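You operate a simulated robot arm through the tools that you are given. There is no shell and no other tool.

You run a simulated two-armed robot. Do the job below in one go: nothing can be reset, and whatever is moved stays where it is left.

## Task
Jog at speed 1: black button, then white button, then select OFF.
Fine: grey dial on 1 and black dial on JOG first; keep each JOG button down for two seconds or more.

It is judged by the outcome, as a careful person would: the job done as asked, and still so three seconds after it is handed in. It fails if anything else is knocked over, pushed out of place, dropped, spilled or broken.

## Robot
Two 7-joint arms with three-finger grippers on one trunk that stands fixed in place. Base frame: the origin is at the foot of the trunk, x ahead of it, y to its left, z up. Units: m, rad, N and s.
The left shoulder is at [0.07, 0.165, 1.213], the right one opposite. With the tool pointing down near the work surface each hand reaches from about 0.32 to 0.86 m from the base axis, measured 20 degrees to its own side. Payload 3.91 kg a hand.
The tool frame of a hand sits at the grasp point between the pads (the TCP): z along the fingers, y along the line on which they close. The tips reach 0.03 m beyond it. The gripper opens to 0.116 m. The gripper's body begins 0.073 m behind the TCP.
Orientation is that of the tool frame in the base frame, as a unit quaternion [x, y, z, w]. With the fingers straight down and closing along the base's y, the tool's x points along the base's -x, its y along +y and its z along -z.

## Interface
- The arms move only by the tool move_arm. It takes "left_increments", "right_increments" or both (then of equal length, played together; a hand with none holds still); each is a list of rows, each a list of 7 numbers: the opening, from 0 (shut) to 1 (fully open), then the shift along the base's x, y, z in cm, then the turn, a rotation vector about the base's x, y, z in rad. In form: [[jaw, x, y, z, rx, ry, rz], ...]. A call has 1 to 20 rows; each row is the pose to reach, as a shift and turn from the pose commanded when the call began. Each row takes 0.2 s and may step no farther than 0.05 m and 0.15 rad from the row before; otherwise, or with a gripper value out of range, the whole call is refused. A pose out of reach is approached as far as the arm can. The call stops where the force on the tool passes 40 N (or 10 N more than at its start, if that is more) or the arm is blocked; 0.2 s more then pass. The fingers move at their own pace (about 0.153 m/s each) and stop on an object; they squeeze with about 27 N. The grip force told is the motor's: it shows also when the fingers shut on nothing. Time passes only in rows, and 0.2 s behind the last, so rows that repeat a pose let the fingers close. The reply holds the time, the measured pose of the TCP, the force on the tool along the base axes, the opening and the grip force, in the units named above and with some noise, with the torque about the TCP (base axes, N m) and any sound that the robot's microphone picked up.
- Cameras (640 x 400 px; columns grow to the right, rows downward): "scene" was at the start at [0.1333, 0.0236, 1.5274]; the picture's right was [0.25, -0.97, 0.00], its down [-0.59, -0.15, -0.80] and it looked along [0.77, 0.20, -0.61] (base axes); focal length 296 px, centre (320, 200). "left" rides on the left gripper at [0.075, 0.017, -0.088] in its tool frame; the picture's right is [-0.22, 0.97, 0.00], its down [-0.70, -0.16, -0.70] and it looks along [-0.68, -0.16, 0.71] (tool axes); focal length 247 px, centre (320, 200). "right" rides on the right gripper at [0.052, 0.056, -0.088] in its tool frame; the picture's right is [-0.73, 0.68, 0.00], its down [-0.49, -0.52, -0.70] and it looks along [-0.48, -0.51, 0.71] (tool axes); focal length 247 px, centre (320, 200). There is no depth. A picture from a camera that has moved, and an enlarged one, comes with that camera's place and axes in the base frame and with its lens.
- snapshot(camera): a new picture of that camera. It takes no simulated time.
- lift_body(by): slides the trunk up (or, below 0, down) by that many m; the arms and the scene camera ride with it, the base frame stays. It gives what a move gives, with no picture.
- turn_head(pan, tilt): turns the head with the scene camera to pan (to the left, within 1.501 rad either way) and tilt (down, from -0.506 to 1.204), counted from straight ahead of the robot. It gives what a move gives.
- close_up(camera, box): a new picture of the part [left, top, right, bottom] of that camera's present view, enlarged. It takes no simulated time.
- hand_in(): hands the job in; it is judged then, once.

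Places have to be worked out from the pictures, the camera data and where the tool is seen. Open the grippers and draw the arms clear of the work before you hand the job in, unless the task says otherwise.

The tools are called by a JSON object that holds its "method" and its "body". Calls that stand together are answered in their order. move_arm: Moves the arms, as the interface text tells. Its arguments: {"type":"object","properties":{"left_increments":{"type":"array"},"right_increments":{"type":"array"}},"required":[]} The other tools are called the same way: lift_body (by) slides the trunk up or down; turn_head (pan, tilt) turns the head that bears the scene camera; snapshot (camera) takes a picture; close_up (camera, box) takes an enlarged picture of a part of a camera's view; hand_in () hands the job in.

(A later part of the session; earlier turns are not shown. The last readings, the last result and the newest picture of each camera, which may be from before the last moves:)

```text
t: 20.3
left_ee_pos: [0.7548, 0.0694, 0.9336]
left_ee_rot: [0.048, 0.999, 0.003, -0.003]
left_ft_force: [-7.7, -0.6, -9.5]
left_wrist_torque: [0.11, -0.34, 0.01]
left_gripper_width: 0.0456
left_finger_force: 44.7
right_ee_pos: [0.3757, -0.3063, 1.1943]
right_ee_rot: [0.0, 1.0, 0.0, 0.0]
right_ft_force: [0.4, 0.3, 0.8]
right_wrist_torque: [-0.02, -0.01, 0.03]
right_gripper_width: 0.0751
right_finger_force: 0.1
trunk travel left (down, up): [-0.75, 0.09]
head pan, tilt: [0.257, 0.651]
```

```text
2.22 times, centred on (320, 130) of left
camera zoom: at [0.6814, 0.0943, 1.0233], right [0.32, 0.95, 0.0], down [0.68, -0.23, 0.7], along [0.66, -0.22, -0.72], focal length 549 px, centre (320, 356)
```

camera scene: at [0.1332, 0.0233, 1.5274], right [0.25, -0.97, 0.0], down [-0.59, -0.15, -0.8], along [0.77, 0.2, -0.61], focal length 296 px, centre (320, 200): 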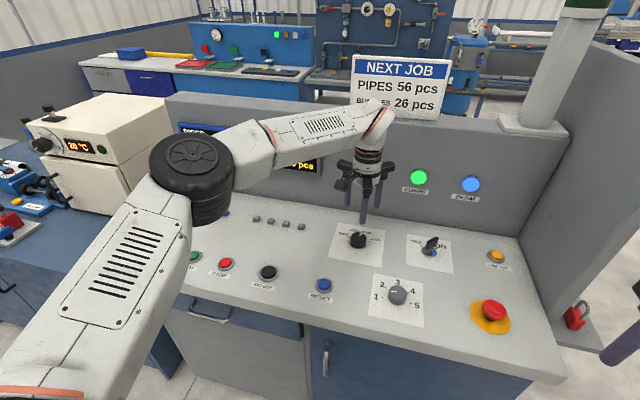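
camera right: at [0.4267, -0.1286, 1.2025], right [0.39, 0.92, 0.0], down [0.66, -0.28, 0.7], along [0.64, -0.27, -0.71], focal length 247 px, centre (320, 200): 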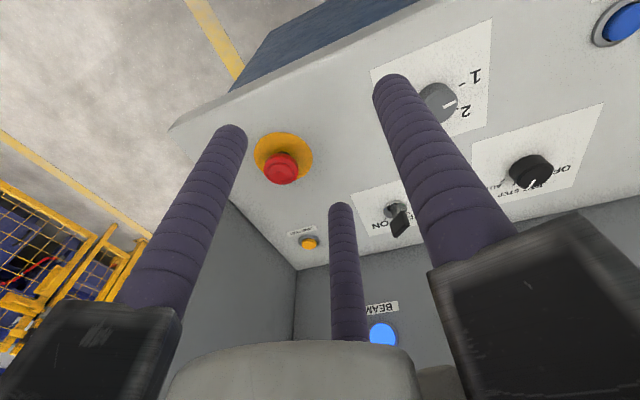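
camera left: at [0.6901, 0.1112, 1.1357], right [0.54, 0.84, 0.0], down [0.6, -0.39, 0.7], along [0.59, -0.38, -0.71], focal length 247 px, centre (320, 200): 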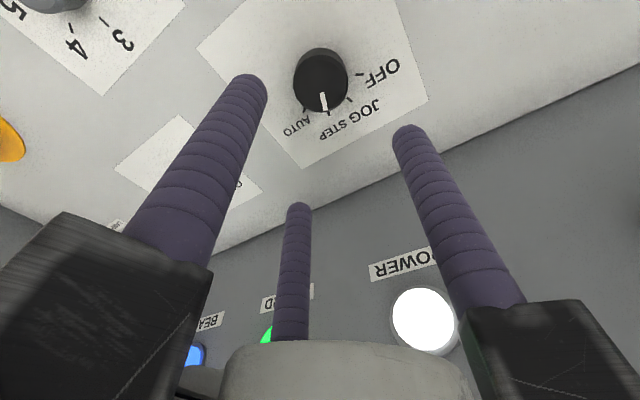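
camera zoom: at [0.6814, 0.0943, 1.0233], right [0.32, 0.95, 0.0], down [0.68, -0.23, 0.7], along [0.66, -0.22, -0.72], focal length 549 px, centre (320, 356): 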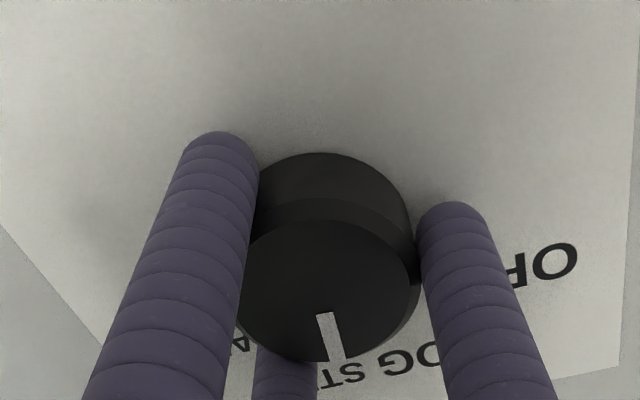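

It turns along steadily (0.25 rad so far) with modest forces. I go on to the full 40°, another 0.446 rad.

{"method": "move_arm", "body": {"left_increments": [[0, 0, 0, -0.07, 0, 0, 0.02], [0, 0, 0, -0.07, 0, 0, 0.05], [0, 0, 0, -0.07, 0, 0, 0.08], [0, 0, 0, -0.07, 0, 0, 0.11], [0, 0, 0, -0.07, 0, 0, 0.14], [0, 0, 0, -0.07, 0, 0, 0.17], [0, 0, 0, -0.07, 0, 0, 0.2], [0, 0, 0, -0.07, 0, 0, 0.23], [0, 0, 0, -0.07, 0, 0, 0.26], [0, 0, 0, -0.07, 0, 0, 0.29], [0, 0, 0, -0.07, 0, 0, 0.32], [0, 0, 0, -0.07, 0, 0, 0.35], [0, 0, 0, -0.07, 0, 0, 0.38], [0, 0, 0, -0.07, 0, 0, 0.41], [0, 0, 0, -0.07, 0, 0, 0.43], [0, 0, 0, -0.07, 0, 0, 0.446]]}}

{"method": "close_up", "body": {"camera": "left", "box": [200, 40, 440, 220]}}

{"method": "close_up", "body": {"camera": "scene", "box": [320, 215, 400, 265]}}

```text
t: 23.7
left_ee_pos: [0.7547, 0.0693, 0.9356]
left_ee_rot: [-0.17, 0.985, 0.006, -0.004]
left_ft_force: [27.6, -15.9, -12.5]
left_wrist_torque: [-0.65, 0.27, 0.01]
left_gripper_width: 0.0453
left_finger_force: 45.1
left hand out of reach, approached as far as the arm can: row 16
right_ee_pos: [0.3789, -0.3083, 1.1929]
right_ee_rot: [-0.001, 1.0, 0.001, -0.001]
right_ft_force: [-0.3, 0.2, -0.7]
right_wrist_torque: [0.02, -0.03, -0.02]
right_gripper_width: 0.0756
right_finger_force: 0.0
trunk travel left (down, up): [-0.75, 0.09]
head pan, tilt: [0.257, 0.651]
```

```text
2.22 times, centred on (320, 130) of left
camera zoom: at [0.6784, 0.0607, 1.0235], right [-0.12, 0.99, 0.01], down [0.72, 0.08, 0.69], along [0.69, 0.09, -0.72], focal length 549 px, centre (320, 356)
```

zoom: 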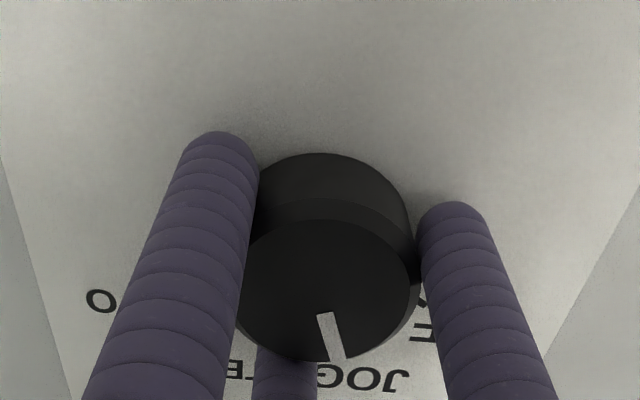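

```text
8.00 times, centred on (360, 240) of scene
camera zoom: at [0.1386, 0.0211, 1.5267], right [0.25, -0.97, 0.0], down [-0.59, -0.15, -0.79], along [0.77, 0.2, -0.61], focal length 2365 px, centre (0, -120)
```

zoom: 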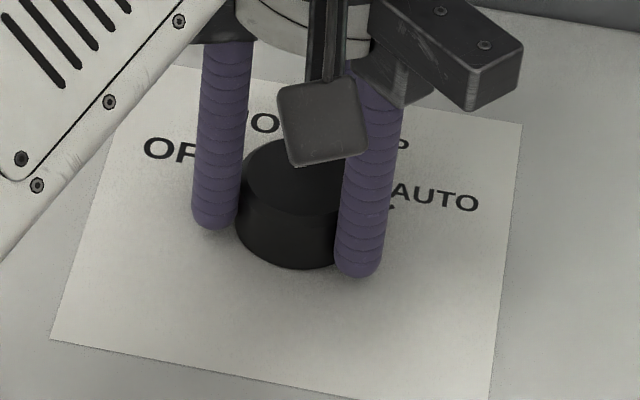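

The dial has been turned 0.69 rad (≈40°), but the arm reached the end of its range and pushes sideways somewhat. I open the fingers, rise and look at the pointer.

{"method": "move_arm", "body": {"left_increments": [[0.5, 0, 0, 0, 0, 0, 0], [0.65, 0, 0, 0, 0, 0, 0], [0.65, 0, 0, 0, 0, 0, 0]]}}

{"method": "close_up", "body": {"camera": "left", "box": [200, 40, 440, 220]}}

{"method": "snapshot", "body": {"camera": "scene"}}

```text
t: 24.5
left_ee_pos: [0.7509, 0.0721, 0.9381]
left_ee_rot: [-0.171, 0.985, 0.003, -0.003]
left_ft_force: [-0.6, -0.2, -0.6]
left_wrist_torque: [-0.02, 0.02, -0.01]
left_gripper_width: 0.0756
left_finger_force: 0.0
right_ee_pos: [0.3746, -0.3059, 1.1954]
right_ee_rot: [-0.001, 1.0, 0.0, 0.0]
right_ft_force: [-0.6, 0.4, -0.5]
right_wrist_torque: [0.02, 0.0, -0.03]
right_gripper_width: 0.0753
right_finger_force: 0.1
trunk travel left (down, up): [-0.75, 0.09]
head pan, tilt: [0.257, 0.651]
```

```text
2.22 times, centred on (320, 130) of left
camera zoom: at [0.6741, 0.0633, 1.0265], right [-0.12, 0.99, 0.01], down [0.71, 0.08, 0.7], along [0.69, 0.09, -0.72], focal length 549 px, centre (320, 356)
```

zoom: 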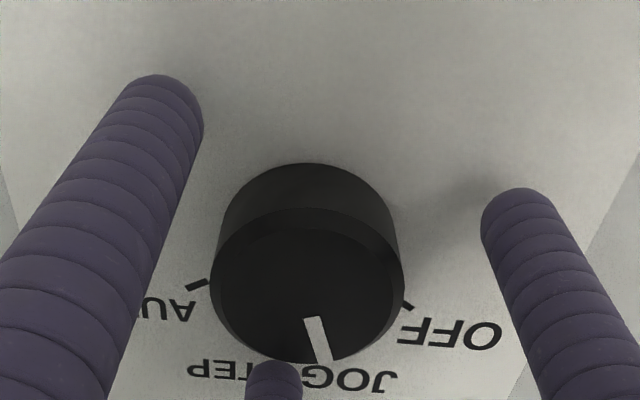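

```text
taken
camera scene: at [0.1324, 0.0238, 1.5275], right [0.25, -0.97, 0.0], down [-0.59, -0.15, -0.8], along [0.77, 0.2, -0.61], focal length 296 px, centre (320, 200)
```

scene: 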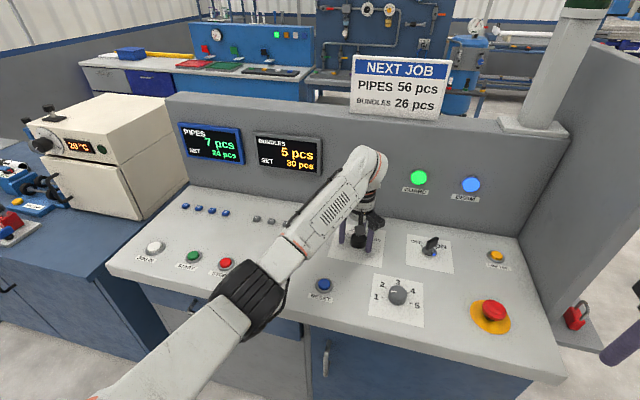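

Released; the pointer appears to stand at JOG, but the elbow swung low during that turn. I rise straight up and undo the hand's turn so the elbow comes back up.

{"method": "move_arm", "body": {"left_increments": [[0.65, 0, 0, 1.5, 0, 0, 0], [0.65, 0, 0, 4, 0, 0, 0], [0.65, 0, 0, 7, 0, 0, -0.08], [0.65, 0, 0, 10, 0, 0, -0.16], [0.65, 0, 0, 12, 0, 0, -0.24], [0.65, 0, 0, 13, 0, 0, -0.34], [0.65, 0, 0, 13, 0, 0, -0.34]]}}

{"method": "snapshot", "body": {"camera": "scene"}}

{"method": "close_up", "body": {"camera": "scene", "box": [320, 215, 400, 265]}}

{"method": "snapshot", "body": {"camera": "left"}}

```text
t: 26.1
left_ee_pos: [0.7517, 0.0736, 1.0673]
left_ee_rot: [-0.003, 1.0, 0.002, -0.002]
left_ft_force: [-0.8, -1.4, -0.7]
left_wrist_torque: [-0.01, 0.01, 0.01]
left_gripper_width: 0.0755
left_finger_force: 0.2
right_ee_pos: [0.3753, -0.3068, 1.1946]
right_ee_rot: [-0.002, 1.0, 0.001, -0.001]
right_ft_force: [-0.2, 0.2, -0.5]
right_wrist_torque: [0.0, 0.02, -0.02]
right_gripper_width: 0.0755
right_finger_force: 0.1
trunk travel left (down, up): [-0.75, 0.09]
head pan, tilt: [0.257, 0.651]
```

```text
taken
camera scene: at [0.1334, 0.0234, 1.5274], right [0.25, -0.97, 0.0], down [-0.59, -0.15, -0.8], along [0.77, 0.2, -0.61], focal length 296 px, centre (320, 200)
```

scene: 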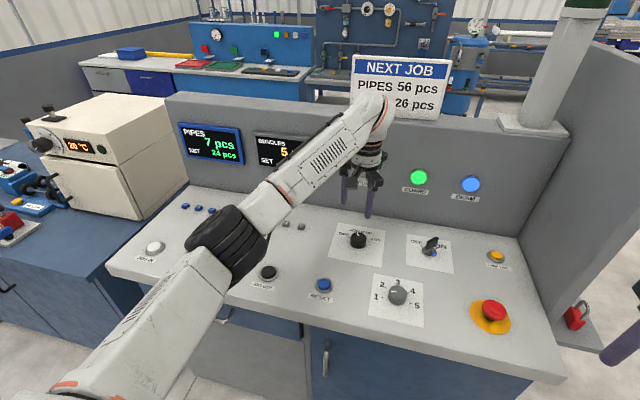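

```text
8.00 times, centred on (360, 240) of scene
camera zoom: at [0.1334, 0.0234, 1.5274], right [0.25, -0.97, 0.0], down [-0.59, -0.15, -0.8], along [0.77, 0.2, -0.61], focal length 2365 px, centre (0, -120)
```

zoom: 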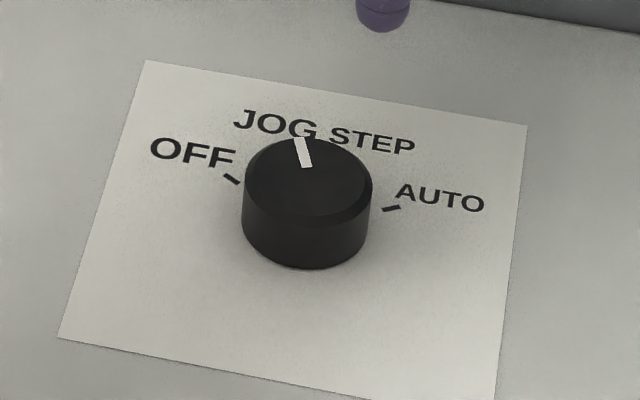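

```text
taken
camera left: at [0.6765, 0.0899, 1.1561], right [0.22, 0.98, 0.0], down [0.7, -0.16, 0.7], along [0.68, -0.15, -0.72], focal length 247 px, centre (320, 200)
```

left: 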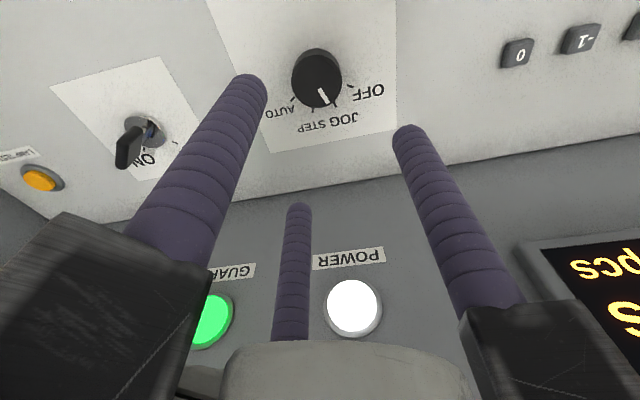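

The pointer now measures about +17 to +20°, where JOG's mark should be at about +20°. I enlarge the left camera's view to compare the pointer with the tick itself.

{"method": "close_up", "body": {"camera": "left", "box": [260, 30, 400, 150]}}

{"method": "close_up", "body": {"camera": "scene", "box": [340, 220, 380, 250]}}

```text
3.33 times, centred on (330, 90) of left
camera zoom: at [0.6765, 0.0899, 1.1561], right [0.22, 0.98, 0.0], down [0.7, -0.16, 0.7], along [0.68, -0.15, -0.72], focal length 823 px, centre (287, 567)
```

zoom: 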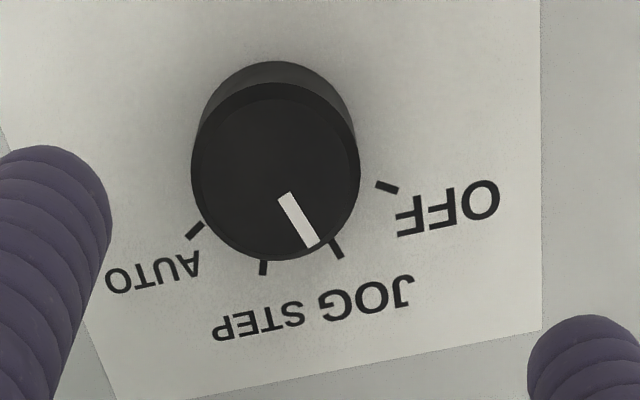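

```text
13.33 times, centred on (360, 235) of scene
camera zoom: at [0.1334, 0.0234, 1.5274], right [0.25, -0.97, 0.0], down [-0.59, -0.15, -0.8], along [0.77, 0.2, -0.61], focal length 3942 px, centre (-213, -267)
```

zoom: 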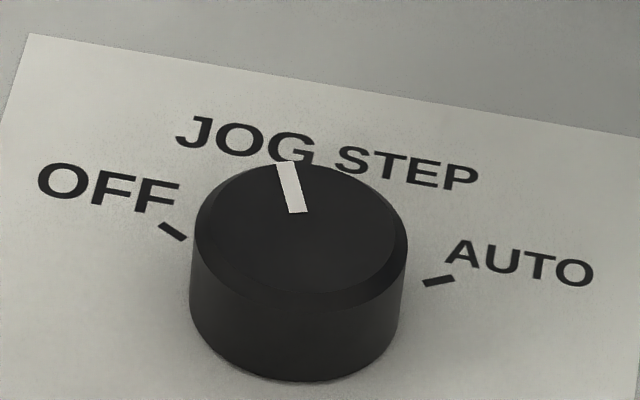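

The pointer is parallel to and in line with the JOG tick, so both dials are set. Now I take the left hand, closed, over the black JOG OUT button at about (0.583, 0.281).

{"method": "move_arm", "body": {"left_increments": [[0.4, -2, 1.5, 1, 0, 0, 0], [0.2, -4, 4, 2, 0, 0, 0], [0, -6, 7, 3, 0, 0, 0], [0, -8, 10, 3, 0, 0, 0], [0, -10.5, 13, 3, 0, 0, 0], [0, -13, 16, 3, 0, 0, 0], [0, -15, 18.5, 3, 0, 0, 0], [0, -17, 21, 3, 0, 0, 0], [0, -17, 21, 3, 0, 0, 0]]}}

{"method": "snapshot", "body": {"camera": "scene"}}

{"method": "snapshot", "body": {"camera": "left"}}

```text
t: 28.1
left_ee_pos: [0.5818, 0.2828, 1.0977]
left_ee_rot: [-0.003, 1.0, 0.002, -0.001]
left_ft_force: [0.4, -0.1, -0.7]
left_wrist_torque: [0.0, 0.01, 0.0]
left_gripper_width: 0.0093
left_finger_force: 26.8
right_ee_pos: [0.3759, -0.3083, 1.1944]
right_ee_rot: [-0.001, 1.0, 0.001, -0.001]
right_ft_force: [-0.9, -0.8, 0.4]
right_wrist_torque: [-0.02, 0.01, 0.02]
right_gripper_width: 0.0753
right_finger_force: 0.1
trunk travel left (down, up): [-0.75, 0.09]
head pan, tilt: [0.257, 0.651]
```

```text
taken
camera scene: at [0.1341, 0.0224, 1.5273], right [0.25, -0.97, 0.0], down [-0.59, -0.15, -0.79], along [0.77, 0.2, -0.61], focal length 296 px, centre (320, 200)
```

scene: 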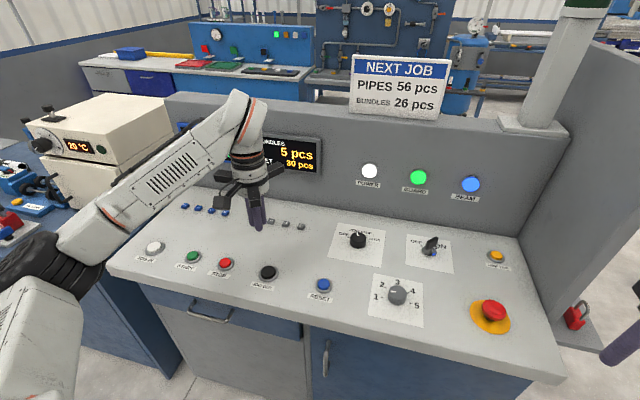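

```text
taken
camera left: at [0.5073, 0.3001, 1.1878], right [0.22, 0.98, 0.0], down [0.7, -0.16, 0.7], along [0.68, -0.15, -0.72], focal length 247 px, centre (320, 200)
```

left: 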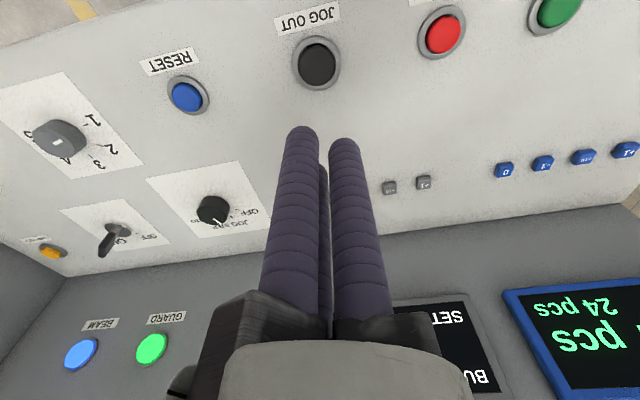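

The closed fingers are nearly over the black button (it is seen at (317, 63); I expected (320, 63)), and the elbow is well clear. I descend to about 2.5 cm above it and check alignment again.

{"method": "move_arm", "body": {"left_increments": [[0, 0, -0.1, -4, 0, 0, 0], [0, 0, -0.1, -8, 0, 0, 0], [0, 0, -0.1, -11, 0, 0, 0], [0, 0, -0.1, -13, 0, 0, 0], [0, 0, -0.1, -13, 0, 0, 0]]}}

{"method": "snapshot", "body": {"camera": "left"}}

{"method": "close_up", "body": {"camera": "left", "box": [230, 60, 410, 200]}}

{"method": "close_up", "body": {"camera": "scene", "box": [220, 220, 320, 300]}}

```text
t: 29.3
left_ee_pos: [0.5802, 0.281, 0.9666]
left_ee_rot: [-0.004, 1.0, 0.002, -0.001]
left_ft_force: [-0.4, 0.2, 0.9]
left_wrist_torque: [-0.02, 0.02, 0.01]
left_gripper_width: 0.0092
left_finger_force: 27.1
right_ee_pos: [0.3749, -0.3064, 1.1948]
right_ee_rot: [-0.001, 1.0, 0.0, -0.001]
right_ft_force: [0.7, -0.3, -0.6]
right_wrist_torque: [0.0, -0.01, 0.0]
right_gripper_width: 0.0754
right_finger_force: 0.0
trunk travel left (down, up): [-0.75, 0.09]
head pan, tilt: [0.257, 0.651]
```

```text
taken
camera left: at [0.5051, 0.2992, 1.0559], right [0.22, 0.98, 0.0], down [0.7, -0.16, 0.7], along [0.68, -0.15, -0.72], focal length 247 px, centre (320, 200)
```

left: 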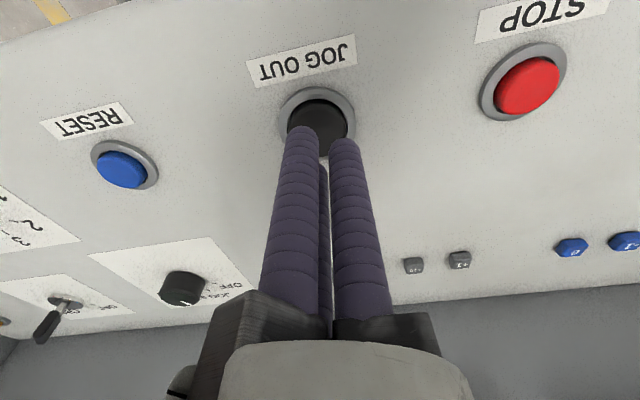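

```text
2.86 times, centred on (320, 130) of left
camera zoom: at [0.5051, 0.2992, 1.0559], right [0.22, 0.98, 0.0], down [0.7, -0.16, 0.7], along [0.68, -0.15, -0.72], focal length 706 px, centre (320, 400)
```

zoom: 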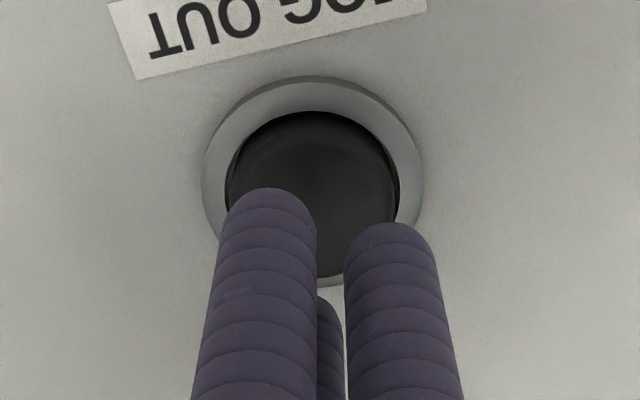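

```text
5.00 times, centred on (270, 260) of scene
camera zoom: at [0.1331, 0.0232, 1.5274], right [0.25, -0.97, 0.0], down [-0.59, -0.15, -0.8], along [0.77, 0.2, -0.61], focal length 1478 px, centre (570, -100)
```

zoom: 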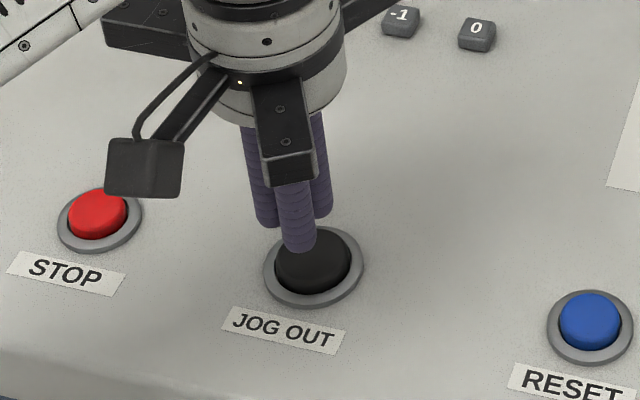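

The button's centre is about 1.5 mm toward +x and -y of the hand's axis. I correct that and go down to near contact.

{"method": "move_arm", "body": {"left_increments": [[0, 0.15, -0.15, -0.8, 0, 0, 0], [0, 0.15, -0.15, -1.6, 0, 0, 0], [0, 0.15, -0.15, -2.1, 0, 0, 0], [0, 0.15, -0.15, -2.4, 0, 0, 0], [0, 0.15, -0.15, -2.4, 0, 0, 0]]}}

{"method": "close_up", "body": {"camera": "left", "box": [230, 60, 410, 200]}}

{"method": "close_up", "body": {"camera": "scene", "box": [240, 245, 300, 290]}}

```text
t: 30.5
left_ee_pos: [0.5828, 0.2806, 0.9426]
left_ee_rot: [-0.003, 1.0, 0.002, -0.001]
left_ft_force: [0.8, -0.2, -0.5]
left_wrist_torque: [-0.01, -0.02, 0.0]
left_gripper_width: 0.0091
left_finger_force: 27.0
right_ee_pos: [0.375, -0.3077, 1.195]
right_ee_rot: [-0.001, 1.0, 0.0, 0.0]
right_ft_force: [0.3, 0.3, -1.6]
right_wrist_torque: [0.02, -0.01, 0.0]
right_gripper_width: 0.0756
right_finger_force: 0.1
trunk travel left (down, up): [-0.75, 0.09]
head pan, tilt: [0.257, 0.651]
```

```text
2.86 times, centred on (320, 130) of left
camera zoom: at [0.5074, 0.2971, 1.0315], right [0.22, 0.98, 0.0], down [0.7, -0.16, 0.7], along [0.68, -0.15, -0.72], focal length 706 px, centre (320, 400)
```

zoom: 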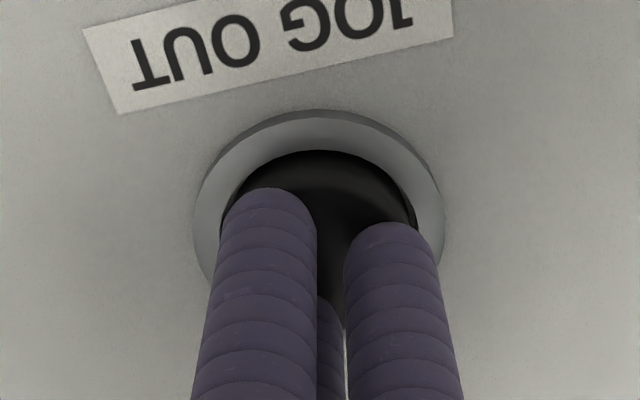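

```text
8.89 times, centred on (270, 268) of scene
camera zoom: at [0.1332, 0.0234, 1.5274], right [0.25, -0.97, 0.0], down [-0.59, -0.15, -0.8], along [0.77, 0.2, -0.61], focal length 2628 px, centre (764, -400)
```

zoom: 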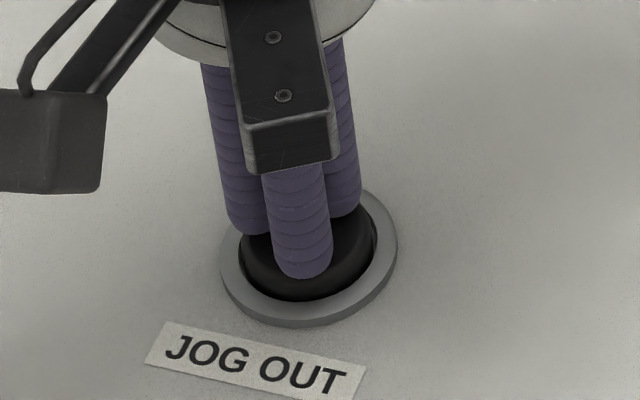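

Aligned and close to contact. I press down in small steps and read the force.

{"method": "move_arm", "body": {"left_increments": [[0, 0, 0, -0.2, 0, 0, 0], [0, 0, 0, -0.4, 0, 0, 0], [0, 0, 0, -0.5, 0, 0, 0], [0, 0, 0, -0.6, 0, 0, 0]]}}

{"method": "close_up", "body": {"camera": "scene", "box": [240, 245, 300, 290]}}

```text
t: 31.5
left_ee_pos: [0.5836, 0.2806, 0.9373]
left_ee_rot: [-0.004, 1.0, 0.001, -0.001]
left_ft_force: [-0.2, -1.9, 2.7]
left_wrist_torque: [-0.01, -0.05, -0.07]
left_gripper_width: 0.0093
left_finger_force: 26.7
right_ee_pos: [0.3749, -0.3079, 1.1939]
right_ee_rot: [-0.001, 1.0, 0.0, 0.0]
right_ft_force: [-0.4, 0.0, 0.1]
right_wrist_torque: [0.01, 0.03, 0.01]
right_gripper_width: 0.0756
right_finger_force: 0.2
trunk travel left (down, up): [-0.75, 0.09]
head pan, tilt: [0.257, 0.651]
heard: click
```

```text
8.89 times, centred on (270, 268) of scene
camera zoom: at [0.1329, 0.0232, 1.5274], right [0.25, -0.97, 0.0], down [-0.59, -0.15, -0.8], along [0.77, 0.2, -0.61], focal length 2628 px, centre (764, -400)
```

zoom: 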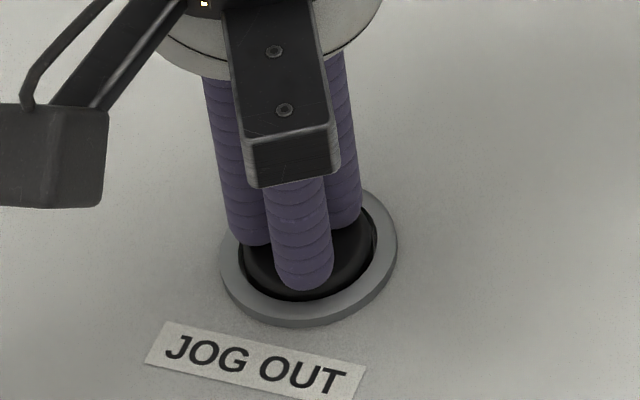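

A click was heard with a light force, so the black button is down. I press about 1 mm deeper for margin and hold for about 3.2 s.

{"method": "move_arm", "body": {"left_increments": [[0, 0, 0, -0.1, 0, 0, 0], [0, 0, 0, -0.15, 0, 0, 0], [0, 0, 0, -0.15, 0, 0, 0], [0, 0, 0, -0.15, 0, 0, 0], [0, 0, 0, -0.15, 0, 0, 0], [0, 0, 0, -0.15, 0, 0, 0], [0, 0, 0, -0.15, 0, 0, 0], [0, 0, 0, -0.15, 0, 0, 0], [0, 0, 0, -0.15, 0, 0, 0], [0, 0, 0, -0.15, 0, 0, 0], [0, 0, 0, -0.15, 0, 0, 0], [0, 0, 0, -0.15, 0, 0, 0], [0, 0, 0, -0.15, 0, 0, 0], [0, 0, 0, -0.15, 0, 0, 0], [0, 0, 0, -0.15, 0, 0, 0], [0, 0, 0, -0.15, 0, 0, 0]]}}

{"method": "snapshot", "body": {"camera": "scene"}}

{"method": "close_up", "body": {"camera": "scene", "box": [240, 245, 300, 290]}}

```text
t: 34.9
left_ee_pos: [0.5837, 0.2809, 0.9375]
left_ee_rot: [-0.005, 1.0, 0.003, -0.001]
left_ft_force: [4.4, -1.4, 12.7]
left_wrist_torque: [-0.1, -0.22, 0.01]
left_gripper_width: 0.009
left_finger_force: 45.3
right_ee_pos: [0.3743, -0.3074, 1.1959]
right_ee_rot: [-0.001, 1.0, 0.001, 0.0]
right_ft_force: [-0.7, 0.2, 0.0]
right_wrist_torque: [0.04, -0.01, 0.02]
right_gripper_width: 0.0753
right_finger_force: 0.1
trunk travel left (down, up): [-0.75, 0.09]
head pan, tilt: [0.257, 0.651]
```

```text
taken
camera scene: at [0.1325, 0.0225, 1.5275], right [0.25, -0.97, 0.0], down [-0.59, -0.15, -0.8], along [0.77, 0.2, -0.61], focal length 296 px, centre (320, 200)
```

scene: 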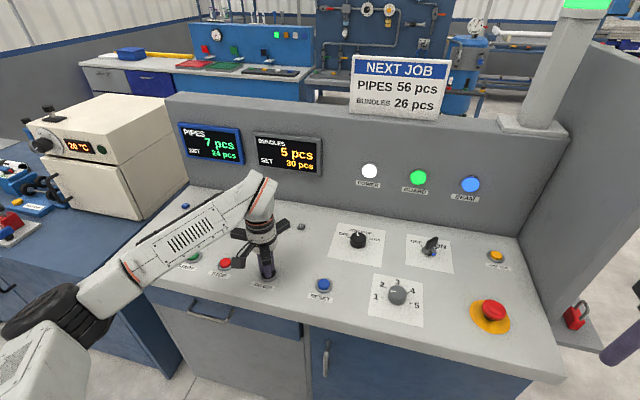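

```text
8.89 times, centred on (270, 268) of scene
camera zoom: at [0.1325, 0.0225, 1.5275], right [0.25, -0.97, 0.0], down [-0.59, -0.15, -0.8], along [0.77, 0.2, -0.61], focal length 2628 px, centre (764, -400)
```

zoom: 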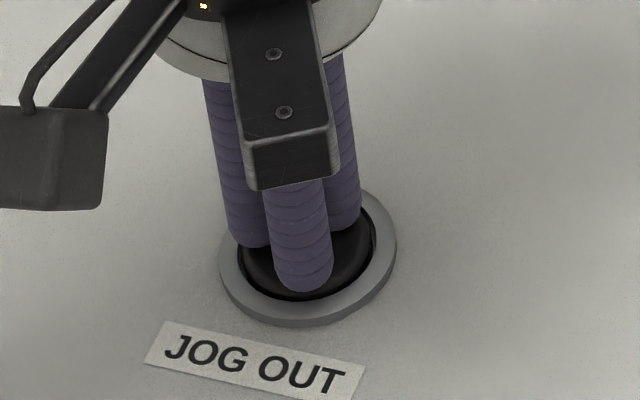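

The button is bottomed with 13 N and the green stack lamp at the top right is lit, so the jog is running; it has been held over 3 s. I release it by lifting straight up.

{"method": "move_arm", "body": {"left_increments": [[0, 0, 0, 0.5, 0, 0, 0], [0, 0, 0, 1.5, 0, 0, 0], [0, 0, 0, 4, 0, 0, 0], [0, 0, 0, 8, 0, 0, 0], [0, 0, 0, 12, 0, 0, 0], [0, 0, 0, 12, 0, 0, 0]]}}

{"method": "snapshot", "body": {"camera": "scene"}}

```text
t: 36.3
left_ee_pos: [0.5843, 0.2799, 1.0561]
left_ee_rot: [-0.003, 1.0, 0.002, -0.002]
left_ft_force: [-0.9, 0.4, -0.6]
left_wrist_torque: [0.01, -0.02, -0.02]
left_gripper_width: 0.0091
left_finger_force: 45.2
right_ee_pos: [0.375, -0.3066, 1.1952]
right_ee_rot: [-0.001, 1.0, -0.001, -0.002]
right_ft_force: [-0.9, -0.6, -0.2]
right_wrist_torque: [0.0, 0.0, -0.01]
right_gripper_width: 0.0753
right_finger_force: 0.0
trunk travel left (down, up): [-0.75, 0.09]
head pan, tilt: [0.257, 0.651]
```

```text
taken
camera scene: at [0.1336, 0.0238, 1.5273], right [0.25, -0.97, 0.0], down [-0.59, -0.15, -0.79], along [0.77, 0.2, -0.61], focal length 296 px, centre (320, 200)
```

scene: 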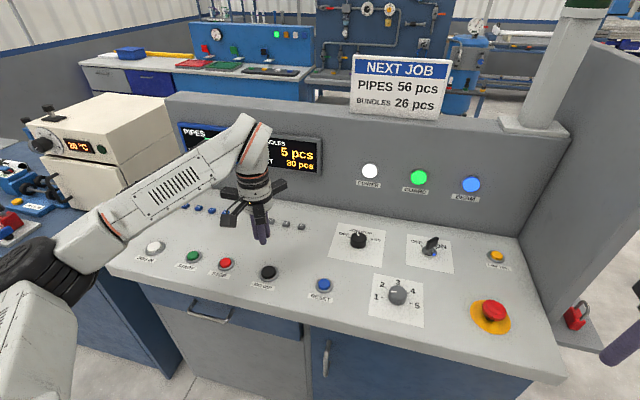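

The stack lamp went dark on release, so the first jog is done. I now move across to above the white JOG IN button at about (0.582, 0.630).

{"method": "move_arm", "body": {"left_increments": [[0, 0, 4, 1, 0, 0, 0], [0, 0, 8, 2, 0, 0, 0], [0, 0, 12, 3, 0, 0, 0], [0, 0, 16, 3, 0, 0, 0], [0, 0, 20, 3, 0, 0, 0], [0, 0, 24, 3, 0, 0, 0], [0, -0.1, 28, 3, 0, 0, 0], [0, -0.1, 32, 3, 0, 0, 0], [0, -0.2, 34.9, 3, 0, 0, 0], [0, -0.2, 34.9, 3, 0, 0, 0]]}}

{"method": "snapshot", "body": {"camera": "scene"}}

{"method": "snapshot", "body": {"camera": "left"}}

{"method": "close_up", "body": {"camera": "left", "box": [220, 20, 420, 160]}}

```text
t: 38.5
left_ee_pos: [0.5788, 0.6286, 1.0857]
left_ee_rot: [-0.004, 1.0, 0.004, -0.001]
left_ft_force: [0.1, 0.6, -0.1]
left_wrist_torque: [0.0, 0.03, 0.0]
left_gripper_width: 0.009
left_finger_force: 45.3
right_ee_pos: [0.3749, -0.3075, 1.1951]
right_ee_rot: [-0.001, 1.0, 0.0, 0.0]
right_ft_force: [0.0, 0.1, -0.7]
right_wrist_torque: [-0.03, 0.01, -0.01]
right_gripper_width: 0.0755
right_finger_force: 0.0
trunk travel left (down, up): [-0.75, 0.09]
head pan, tilt: [0.257, 0.651]
```

```text
taken
camera scene: at [0.1333, 0.0231, 1.5274], right [0.25, -0.97, 0.0], down [-0.59, -0.15, -0.8], along [0.77, 0.2, -0.61], focal length 296 px, centre (320, 200)
```

scene: 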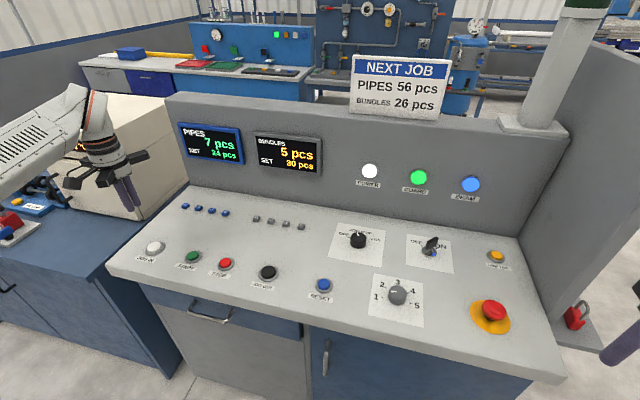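

```text
taken
camera left: at [0.503, 0.6457, 1.1737], right [0.22, 0.98, 0.0], down [0.7, -0.16, 0.7], along [0.68, -0.15, -0.72], focal length 247 px, centre (320, 200)
```

left: 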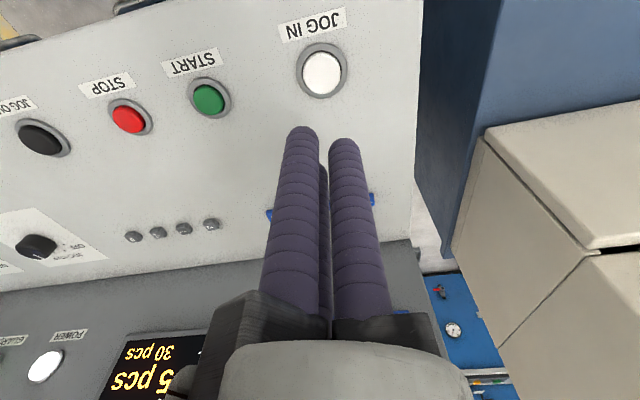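

```text
2.86 times, centred on (320, 90) of left
camera zoom: at [0.503, 0.6457, 1.1737], right [0.22, 0.98, 0.0], down [0.7, -0.16, 0.7], along [0.68, -0.15, -0.72], focal length 706 px, centre (320, 514)
```

zoom: 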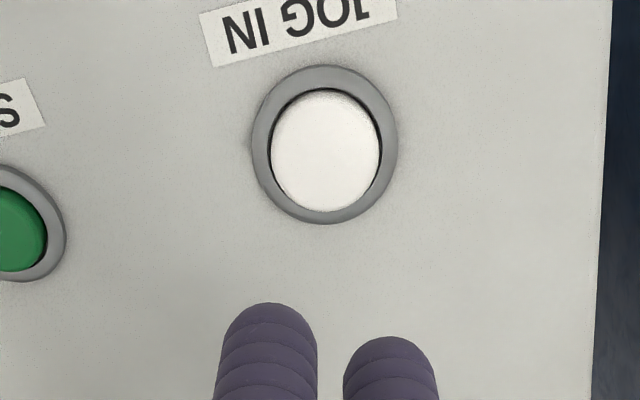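

The white button lies about 4–5 mm toward +x and 1.5 mm toward +y of the hand's axis. I correct and descend to 2.5 cm above it for another check.

{"method": "move_arm", "body": {"left_increments": [[0, 0.2, 0.1, -3, 0, 0, 0], [0, 0.4, 0.15, -6, 0, 0, 0], [0, 0.4, 0.15, -9, 0, 0, 0], [0, 0.4, 0.15, -12, 0, 0, 0], [0, 0.4, 0.15, -12, 0, 0, 0]]}}

{"method": "close_up", "body": {"camera": "left", "box": [230, 60, 410, 200]}}

{"method": "close_up", "body": {"camera": "scene", "box": [120, 215, 200, 275]}}

```text
t: 39.7
left_ee_pos: [0.5824, 0.6307, 0.9654]
left_ee_rot: [-0.004, 1.0, 0.001, -0.001]
left_ft_force: [-0.2, -0.2, -0.5]
left_wrist_torque: [0.02, -0.01, -0.01]
left_gripper_width: 0.009
left_finger_force: 44.7
right_ee_pos: [0.3751, -0.3071, 1.1944]
right_ee_rot: [-0.001, 1.0, 0.001, 0.0]
right_ft_force: [0.8, -0.1, -0.3]
right_wrist_torque: [-0.01, 0.03, -0.02]
right_gripper_width: 0.0758
right_finger_force: 0.1
trunk travel left (down, up): [-0.75, 0.09]
head pan, tilt: [0.257, 0.651]
```

```text
2.86 times, centred on (320, 130) of left
camera zoom: at [0.5067, 0.6479, 1.0546], right [0.22, 0.98, 0.0], down [0.7, -0.16, 0.7], along [0.68, -0.15, -0.72], focal length 706 px, centre (320, 400)
```

zoom: 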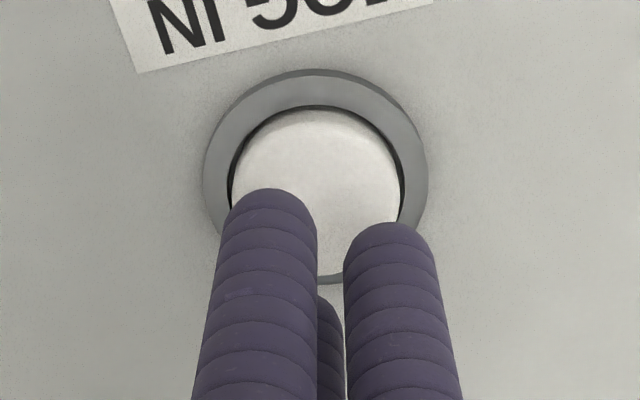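

```text
6.67 times, centred on (160, 245) of scene
camera zoom: at [0.1328, 0.0231, 1.5274], right [0.25, -0.97, 0.0], down [-0.59, -0.15, -0.8], along [0.77, 0.2, -0.61], focal length 1971 px, centre (1387, -100)
```

zoom: 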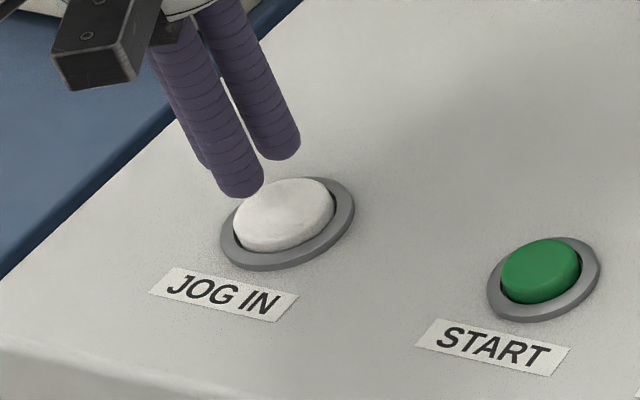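

Well aligned (cap seen at (315, 190); I expected (320, 188)). I descend and press in small steps, to the depth where the black button clicked.

{"method": "move_arm", "body": {"left_increments": [[0, 0, -0.1, -0.8, 0, 0, 0], [0, 0, -0.1, -1.6, 0, 0, 0], [0, 0, -0.1, -2.1, 0, 0, 0], [0, 0, -0.1, -2.4, 0, 0, 0], [0, 0, -0.1, -2.6, 0, 0, 0], [0, 0, -0.1, -2.75, 0, 0, 0], [0, 0, -0.1, -2.85, 0, 0, 0]]}}

{"method": "close_up", "body": {"camera": "scene", "box": [120, 215, 200, 275]}}

```text
t: 41.3
left_ee_pos: [0.5836, 0.6309, 0.939]
left_ee_rot: [-0.003, 1.0, 0.003, -0.001]
left_ft_force: [0.2, 1.5, 3.6]
left_wrist_torque: [0.0, -0.03, 0.01]
left_gripper_width: 0.009
left_finger_force: 44.6
right_ee_pos: [0.3756, -0.3065, 1.1962]
right_ee_rot: [0.0, 1.0, 0.0, 0.0]
right_ft_force: [-0.4, -0.5, 0.3]
right_wrist_torque: [-0.01, 0.01, -0.05]
right_gripper_width: 0.0753
right_finger_force: 0.0
trunk travel left (down, up): [-0.75, 0.09]
head pan, tilt: [0.257, 0.651]
heard: click
```

```text
6.67 times, centred on (160, 245) of scene
camera zoom: at [0.1331, 0.0232, 1.5274], right [0.25, -0.97, 0.0], down [-0.59, -0.15, -0.8], along [0.77, 0.2, -0.61], focal length 1971 px, centre (1387, -100)
```

zoom: 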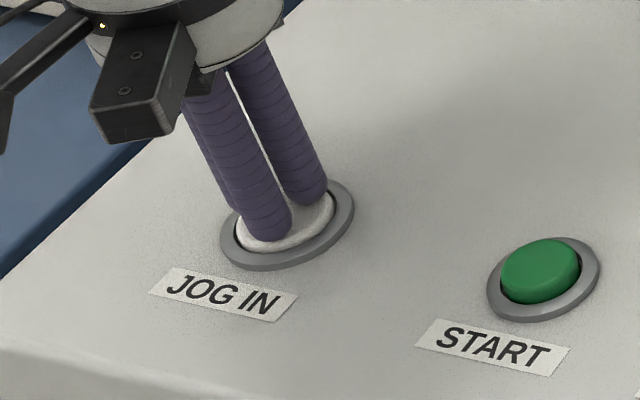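

A click again: the white button is down. I press 1.5 mm deeper and hold for more than 3 s.

{"method": "move_arm", "body": {"left_increments": [[0, 0, 0, -0.1, 0, 0, 0], [0, 0, 0, -0.15, 0, 0, 0], [0, 0, 0, -0.15, 0, 0, 0], [0, 0, 0, -0.15, 0, 0, 0], [0, 0, 0, -0.15, 0, 0, 0], [0, 0, 0, -0.15, 0, 0, 0], [0, 0, 0, -0.15, 0, 0, 0], [0, 0, 0, -0.15, 0, 0, 0], [0, 0, 0, -0.15, 0, 0, 0], [0, 0, 0, -0.15, 0, 0, 0], [0, 0, 0, -0.15, 0, 0, 0], [0, 0, 0, -0.15, 0, 0, 0], [0, 0, 0, -0.15, 0, 0, 0], [0, 0, 0, -0.15, 0, 0, 0], [0, 0, 0, -0.15, 0, 0, 0], [0, 0, 0, -0.15, 0, 0, 0]]}}

{"method": "snapshot", "body": {"camera": "scene"}}

```text
t: 44.7
left_ee_pos: [0.5844, 0.6304, 0.9369]
left_ee_rot: [-0.003, 1.0, 0.002, 0.0]
left_ft_force: [6.3, 8.7, 24.2]
left_wrist_torque: [0.25, -0.21, 0.01]
left_gripper_width: 0.009
left_finger_force: 45.0
right_ee_pos: [0.3733, -0.3079, 1.1962]
right_ee_rot: [-0.001, 1.0, 0.001, 0.001]
right_ft_force: [0.1, 0.2, -0.1]
right_wrist_torque: [0.0, 0.0, 0.02]
right_gripper_width: 0.0756
right_finger_force: 0.0
trunk travel left (down, up): [-0.75, 0.09]
head pan, tilt: [0.257, 0.651]
```

```text
taken
camera scene: at [0.1314, 0.0219, 1.5276], right [0.25, -0.97, 0.0], down [-0.59, -0.15, -0.8], along [0.77, 0.2, -0.61], focal length 296 px, centre (320, 200)
```

scene: 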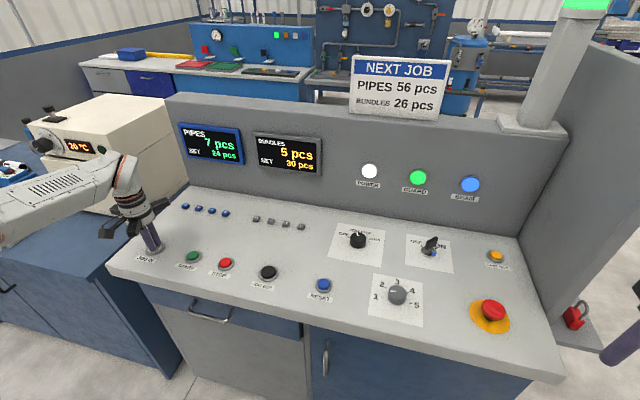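

The stack lamp is lit again and the white button has been held over 3 s. I release it by lifting straight up, then start back toward the black dial.

{"method": "move_arm", "body": {"left_increments": [[0, 0, 0, 0.5, 0, 0, 0], [0, 0, 0, 1.5, 0, 0, 0], [0, 0, 0, 5, 0, 0, 0], [0, 0, 0, 9, 0, 0, 0], [0, 0, 0, 13, 0, 0, 0], [0, 1, -4, 15, 0, 0, -0.05], [0.2, 2, -8, 16, 0, 0, -0.1], [0.4, 3, -12, 16, 0, 0, -0.15], [0.6, 4, -16, 16, 0, 0, -0.2], [0.65, 5, -20, 16, 0, 0, -0.25], [0.65, 6.5, -24, 16, 0, 0, -0.3], [0.65, 8, -28, 16, 0, 0, -0.35], [0.65, 8, -28, 16, 0, 0, -0.35]]}}

{"method": "snapshot", "body": {"camera": "scene"}}

```text
t: 47.5
left_ee_pos: [0.6655, 0.353, 1.097]
left_ee_rot: [0.17, 0.985, 0.001, -0.001]
left_ft_force: [-0.4, -0.1, 0.0]
left_wrist_torque: [0.0, -0.03, -0.02]
left_gripper_width: 0.0753
left_finger_force: 0.0
right_ee_pos: [0.374, -0.3071, 1.1957]
right_ee_rot: [0.0, 1.0, 0.0, 0.0]
right_ft_force: [1.2, 0.3, 1.0]
right_wrist_torque: [-0.04, -0.03, 0.02]
right_gripper_width: 0.0755
right_finger_force: 0.0
trunk travel left (down, up): [-0.75, 0.09]
head pan, tilt: [0.257, 0.651]
```

```text
taken
camera scene: at [0.1325, 0.0247, 1.5274], right [0.25, -0.97, 0.0], down [-0.59, -0.15, -0.8], along [0.77, 0.2, -0.61], focal length 296 px, centre (320, 200)
```

scene: 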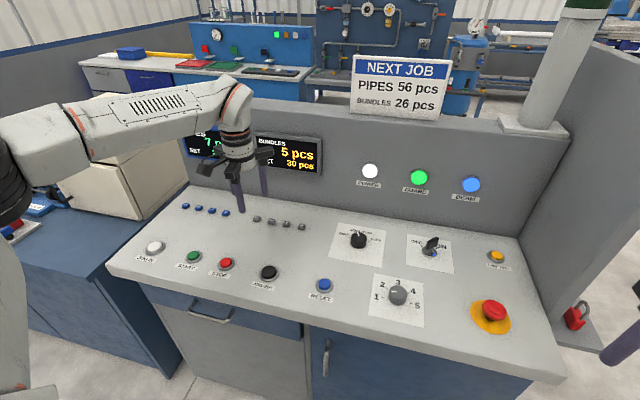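

Both jogs are done and the lamp is dark again. I go on to above the black dial, turning the hand to about -0.75 rad so the OFF turn stays in the comfortable range.

{"method": "move_arm", "body": {"left_increments": [[0.65, 1.2, -4, 0, 0, 0, -0.05], [0.65, 2.5, -8, 0, 0, 0, -0.1], [0.65, 3.8, -12, 0, 0, 0, -0.15], [0.65, 5.1, -16, 0, 0, 0, -0.2], [0.65, 6.5, -20, -1, 0, 0, -0.25], [0.65, 7.8, -24, -2, 0, 0, -0.3], [0.65, 9.2, -28.1, -3, 0, 0, -0.35], [0.65, 9.2, -28.1, -4.5, 0, 0, -0.4], [0.65, 9.2, -28.1, -4.5, 0, 0, -0.4]]}}

{"method": "snapshot", "body": {"camera": "scene"}}

{"method": "snapshot", "body": {"camera": "left"}}

{"method": "close_up", "body": {"camera": "left", "box": [230, 20, 410, 160]}}

```text
t: 49.5
left_ee_pos: [0.7574, 0.0715, 1.052]
left_ee_rot: [0.362, 0.932, 0.002, -0.001]
left_ft_force: [0.3, 0.8, -0.4]
left_wrist_torque: [0.01, 0.0, -0.02]
left_gripper_width: 0.0755
left_finger_force: 0.1
right_ee_pos: [0.3754, -0.3081, 1.1957]
right_ee_rot: [-0.001, 1.0, 0.0, -0.001]
right_ft_force: [0.2, -0.3, 0.5]
right_wrist_torque: [0.01, -0.03, 0.01]
right_gripper_width: 0.0754
right_finger_force: 0.0
trunk travel left (down, up): [-0.75, 0.09]
head pan, tilt: [0.257, 0.651]
```

```text
taken
camera scene: at [0.1331, 0.0232, 1.5274], right [0.25, -0.97, 0.0], down [-0.59, -0.15, -0.8], along [0.77, 0.2, -0.61], focal length 296 px, centre (320, 200)
```

scene: 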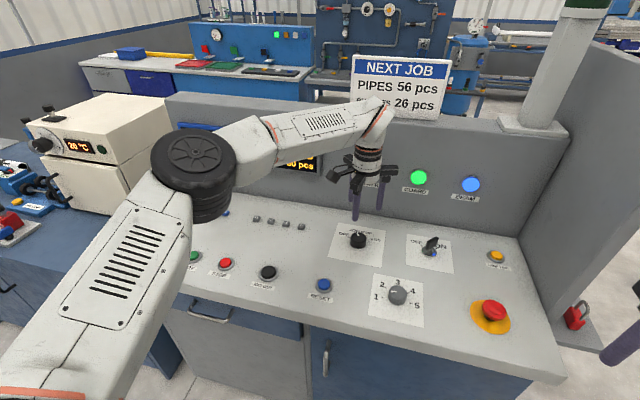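

```text
taken
camera left: at [0.7132, 0.1341, 1.1401], right [0.82, 0.57, 0.0], down [0.4, -0.59, 0.7], along [0.4, -0.57, -0.72], focal length 247 px, centre (320, 200)
```

left: 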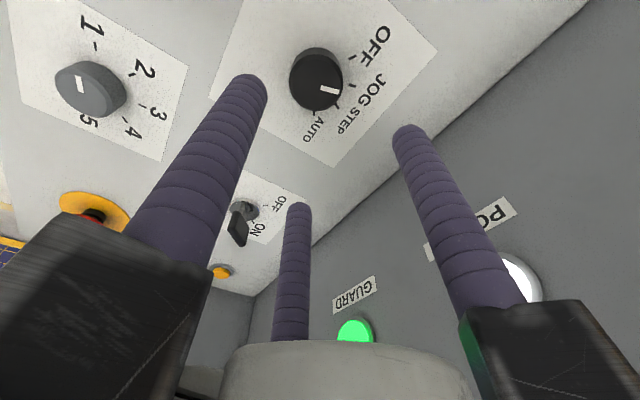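

```text
2.86 times, centred on (320, 90) of left
camera zoom: at [0.7132, 0.1341, 1.1401], right [0.82, 0.57, 0.0], down [0.4, -0.59, 0.7], along [0.4, -0.57, -0.72], focal length 706 px, centre (320, 514)
```

zoom: 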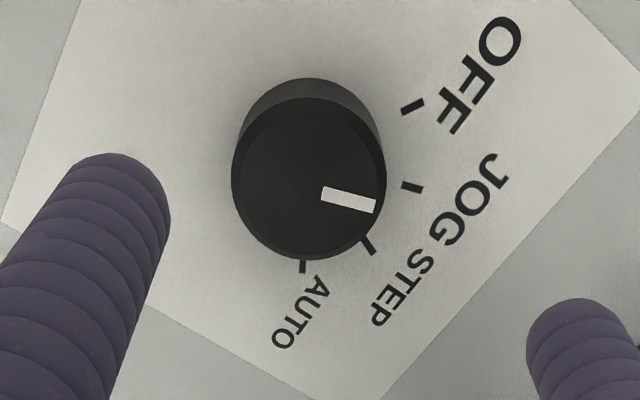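

The dial lies about 3 mm toward -x and 2 mm toward -y of the hand's axis. I correct and lower to just above it.

{"method": "move_arm", "body": {"left_increments": [[0.65, -0.15, -0.1, -3, 0, 0, 0], [0.65, -0.25, -0.2, -6, 0, 0, 0], [0.65, -0.25, -0.2, -8.5, 0, 0, 0], [0.65, -0.25, -0.2, -8.5, 0, 0, 0]]}}

{"method": "close_up", "body": {"camera": "left", "box": [200, 40, 440, 220]}}

```text
t: 50.5
left_ee_pos: [0.7556, 0.0677, 0.967]
left_ee_rot: [0.363, 0.932, 0.003, 0.0]
left_ft_force: [0.3, -0.2, -0.1]
left_wrist_torque: [-0.02, 0.02, -0.01]
left_gripper_width: 0.0757
left_finger_force: 0.2
right_ee_pos: [0.3744, -0.3069, 1.1953]
right_ee_rot: [-0.001, 1.0, -0.001, 0.0]
right_ft_force: [-0.5, 1.1, 0.0]
right_wrist_torque: [-0.01, -0.01, 0.05]
right_gripper_width: 0.0754
right_finger_force: 0.0
trunk travel left (down, up): [-0.75, 0.09]
head pan, tilt: [0.257, 0.651]
```

```text
2.22 times, centred on (320, 130) of left
camera zoom: at [0.7111, 0.131, 1.0561], right [0.82, 0.57, 0.0], down [0.4, -0.59, 0.7], along [0.4, -0.57, -0.72], focal length 549 px, centre (320, 356)
```

zoom: 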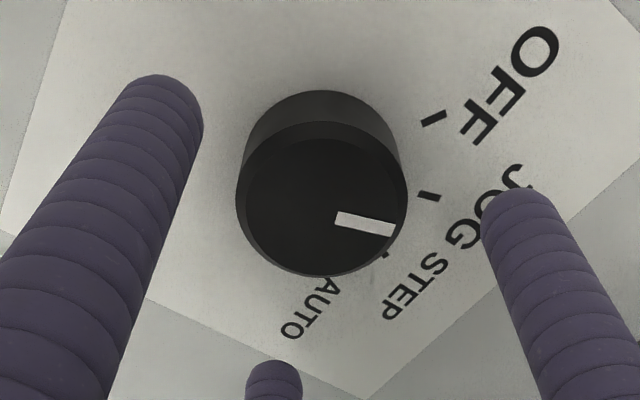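

A small remaining offset: the dial is about 2 mm toward -x and 3 mm toward +y. I correct it, lower around the knob and close the fingers.

{"method": "move_arm", "body": {"left_increments": [[0.65, -0.2, 0.3, -0.8, 0, 0, 0], [0.65, -0.2, 0.3, -1.8, 0, 0, 0], [0.65, -0.2, 0.3, -2.6, 0, 0, 0], [0.65, -0.2, 0.3, -3.0, 0, 0, 0], [0.65, -0.2, 0.3, -3.2, 0, 0, 0], [0.5, -0.2, 0.3, -3.2, 0, 0, 0], [0.42, -0.2, 0.3, -3.2, 0, 0, 0], [0.3, -0.2, 0.3, -3.2, 0, 0, 0], [0, -0.2, 0.3, -3.2, 0, 0, 0], [0, -0.2, 0.3, -3.2, 0, 0, 0]]}}

{"method": "close_up", "body": {"camera": "left", "box": [200, 40, 440, 220]}}

```text
t: 52.7
left_ee_pos: [0.7541, 0.07, 0.9339]
left_ee_rot: [0.363, 0.932, 0.003, 0.0]
left_ft_force: [16.1, -1.1, 2.9]
left_wrist_torque: [-0.25, -0.53, 0.07]
left_gripper_width: 0.046
left_finger_force: 45.0
right_ee_pos: [0.3772, -0.3079, 1.1944]
right_ee_rot: [-0.001, 1.0, 0.0, -0.001]
right_ft_force: [0.1, 0.0, 0.5]
right_wrist_torque: [0.0, 0.03, -0.02]
right_gripper_width: 0.0756
right_finger_force: 0.0
trunk travel left (down, up): [-0.75, 0.09]
head pan, tilt: [0.257, 0.651]
```

```text
2.22 times, centred on (320, 130) of left
camera zoom: at [0.7093, 0.1333, 1.0227], right [0.82, 0.57, 0.0], down [0.4, -0.59, 0.7], along [0.4, -0.57, -0.72], focal length 549 px, centre (320, 356)
```

zoom: 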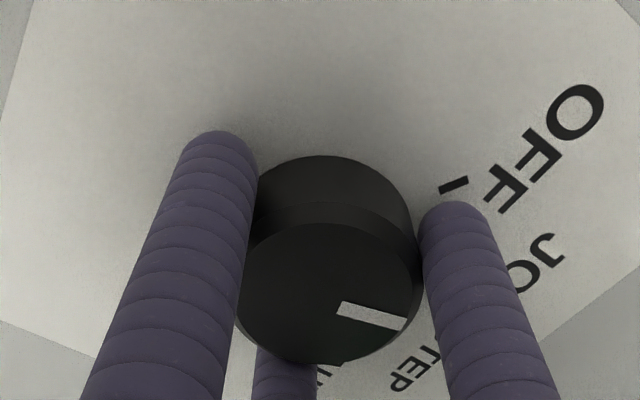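

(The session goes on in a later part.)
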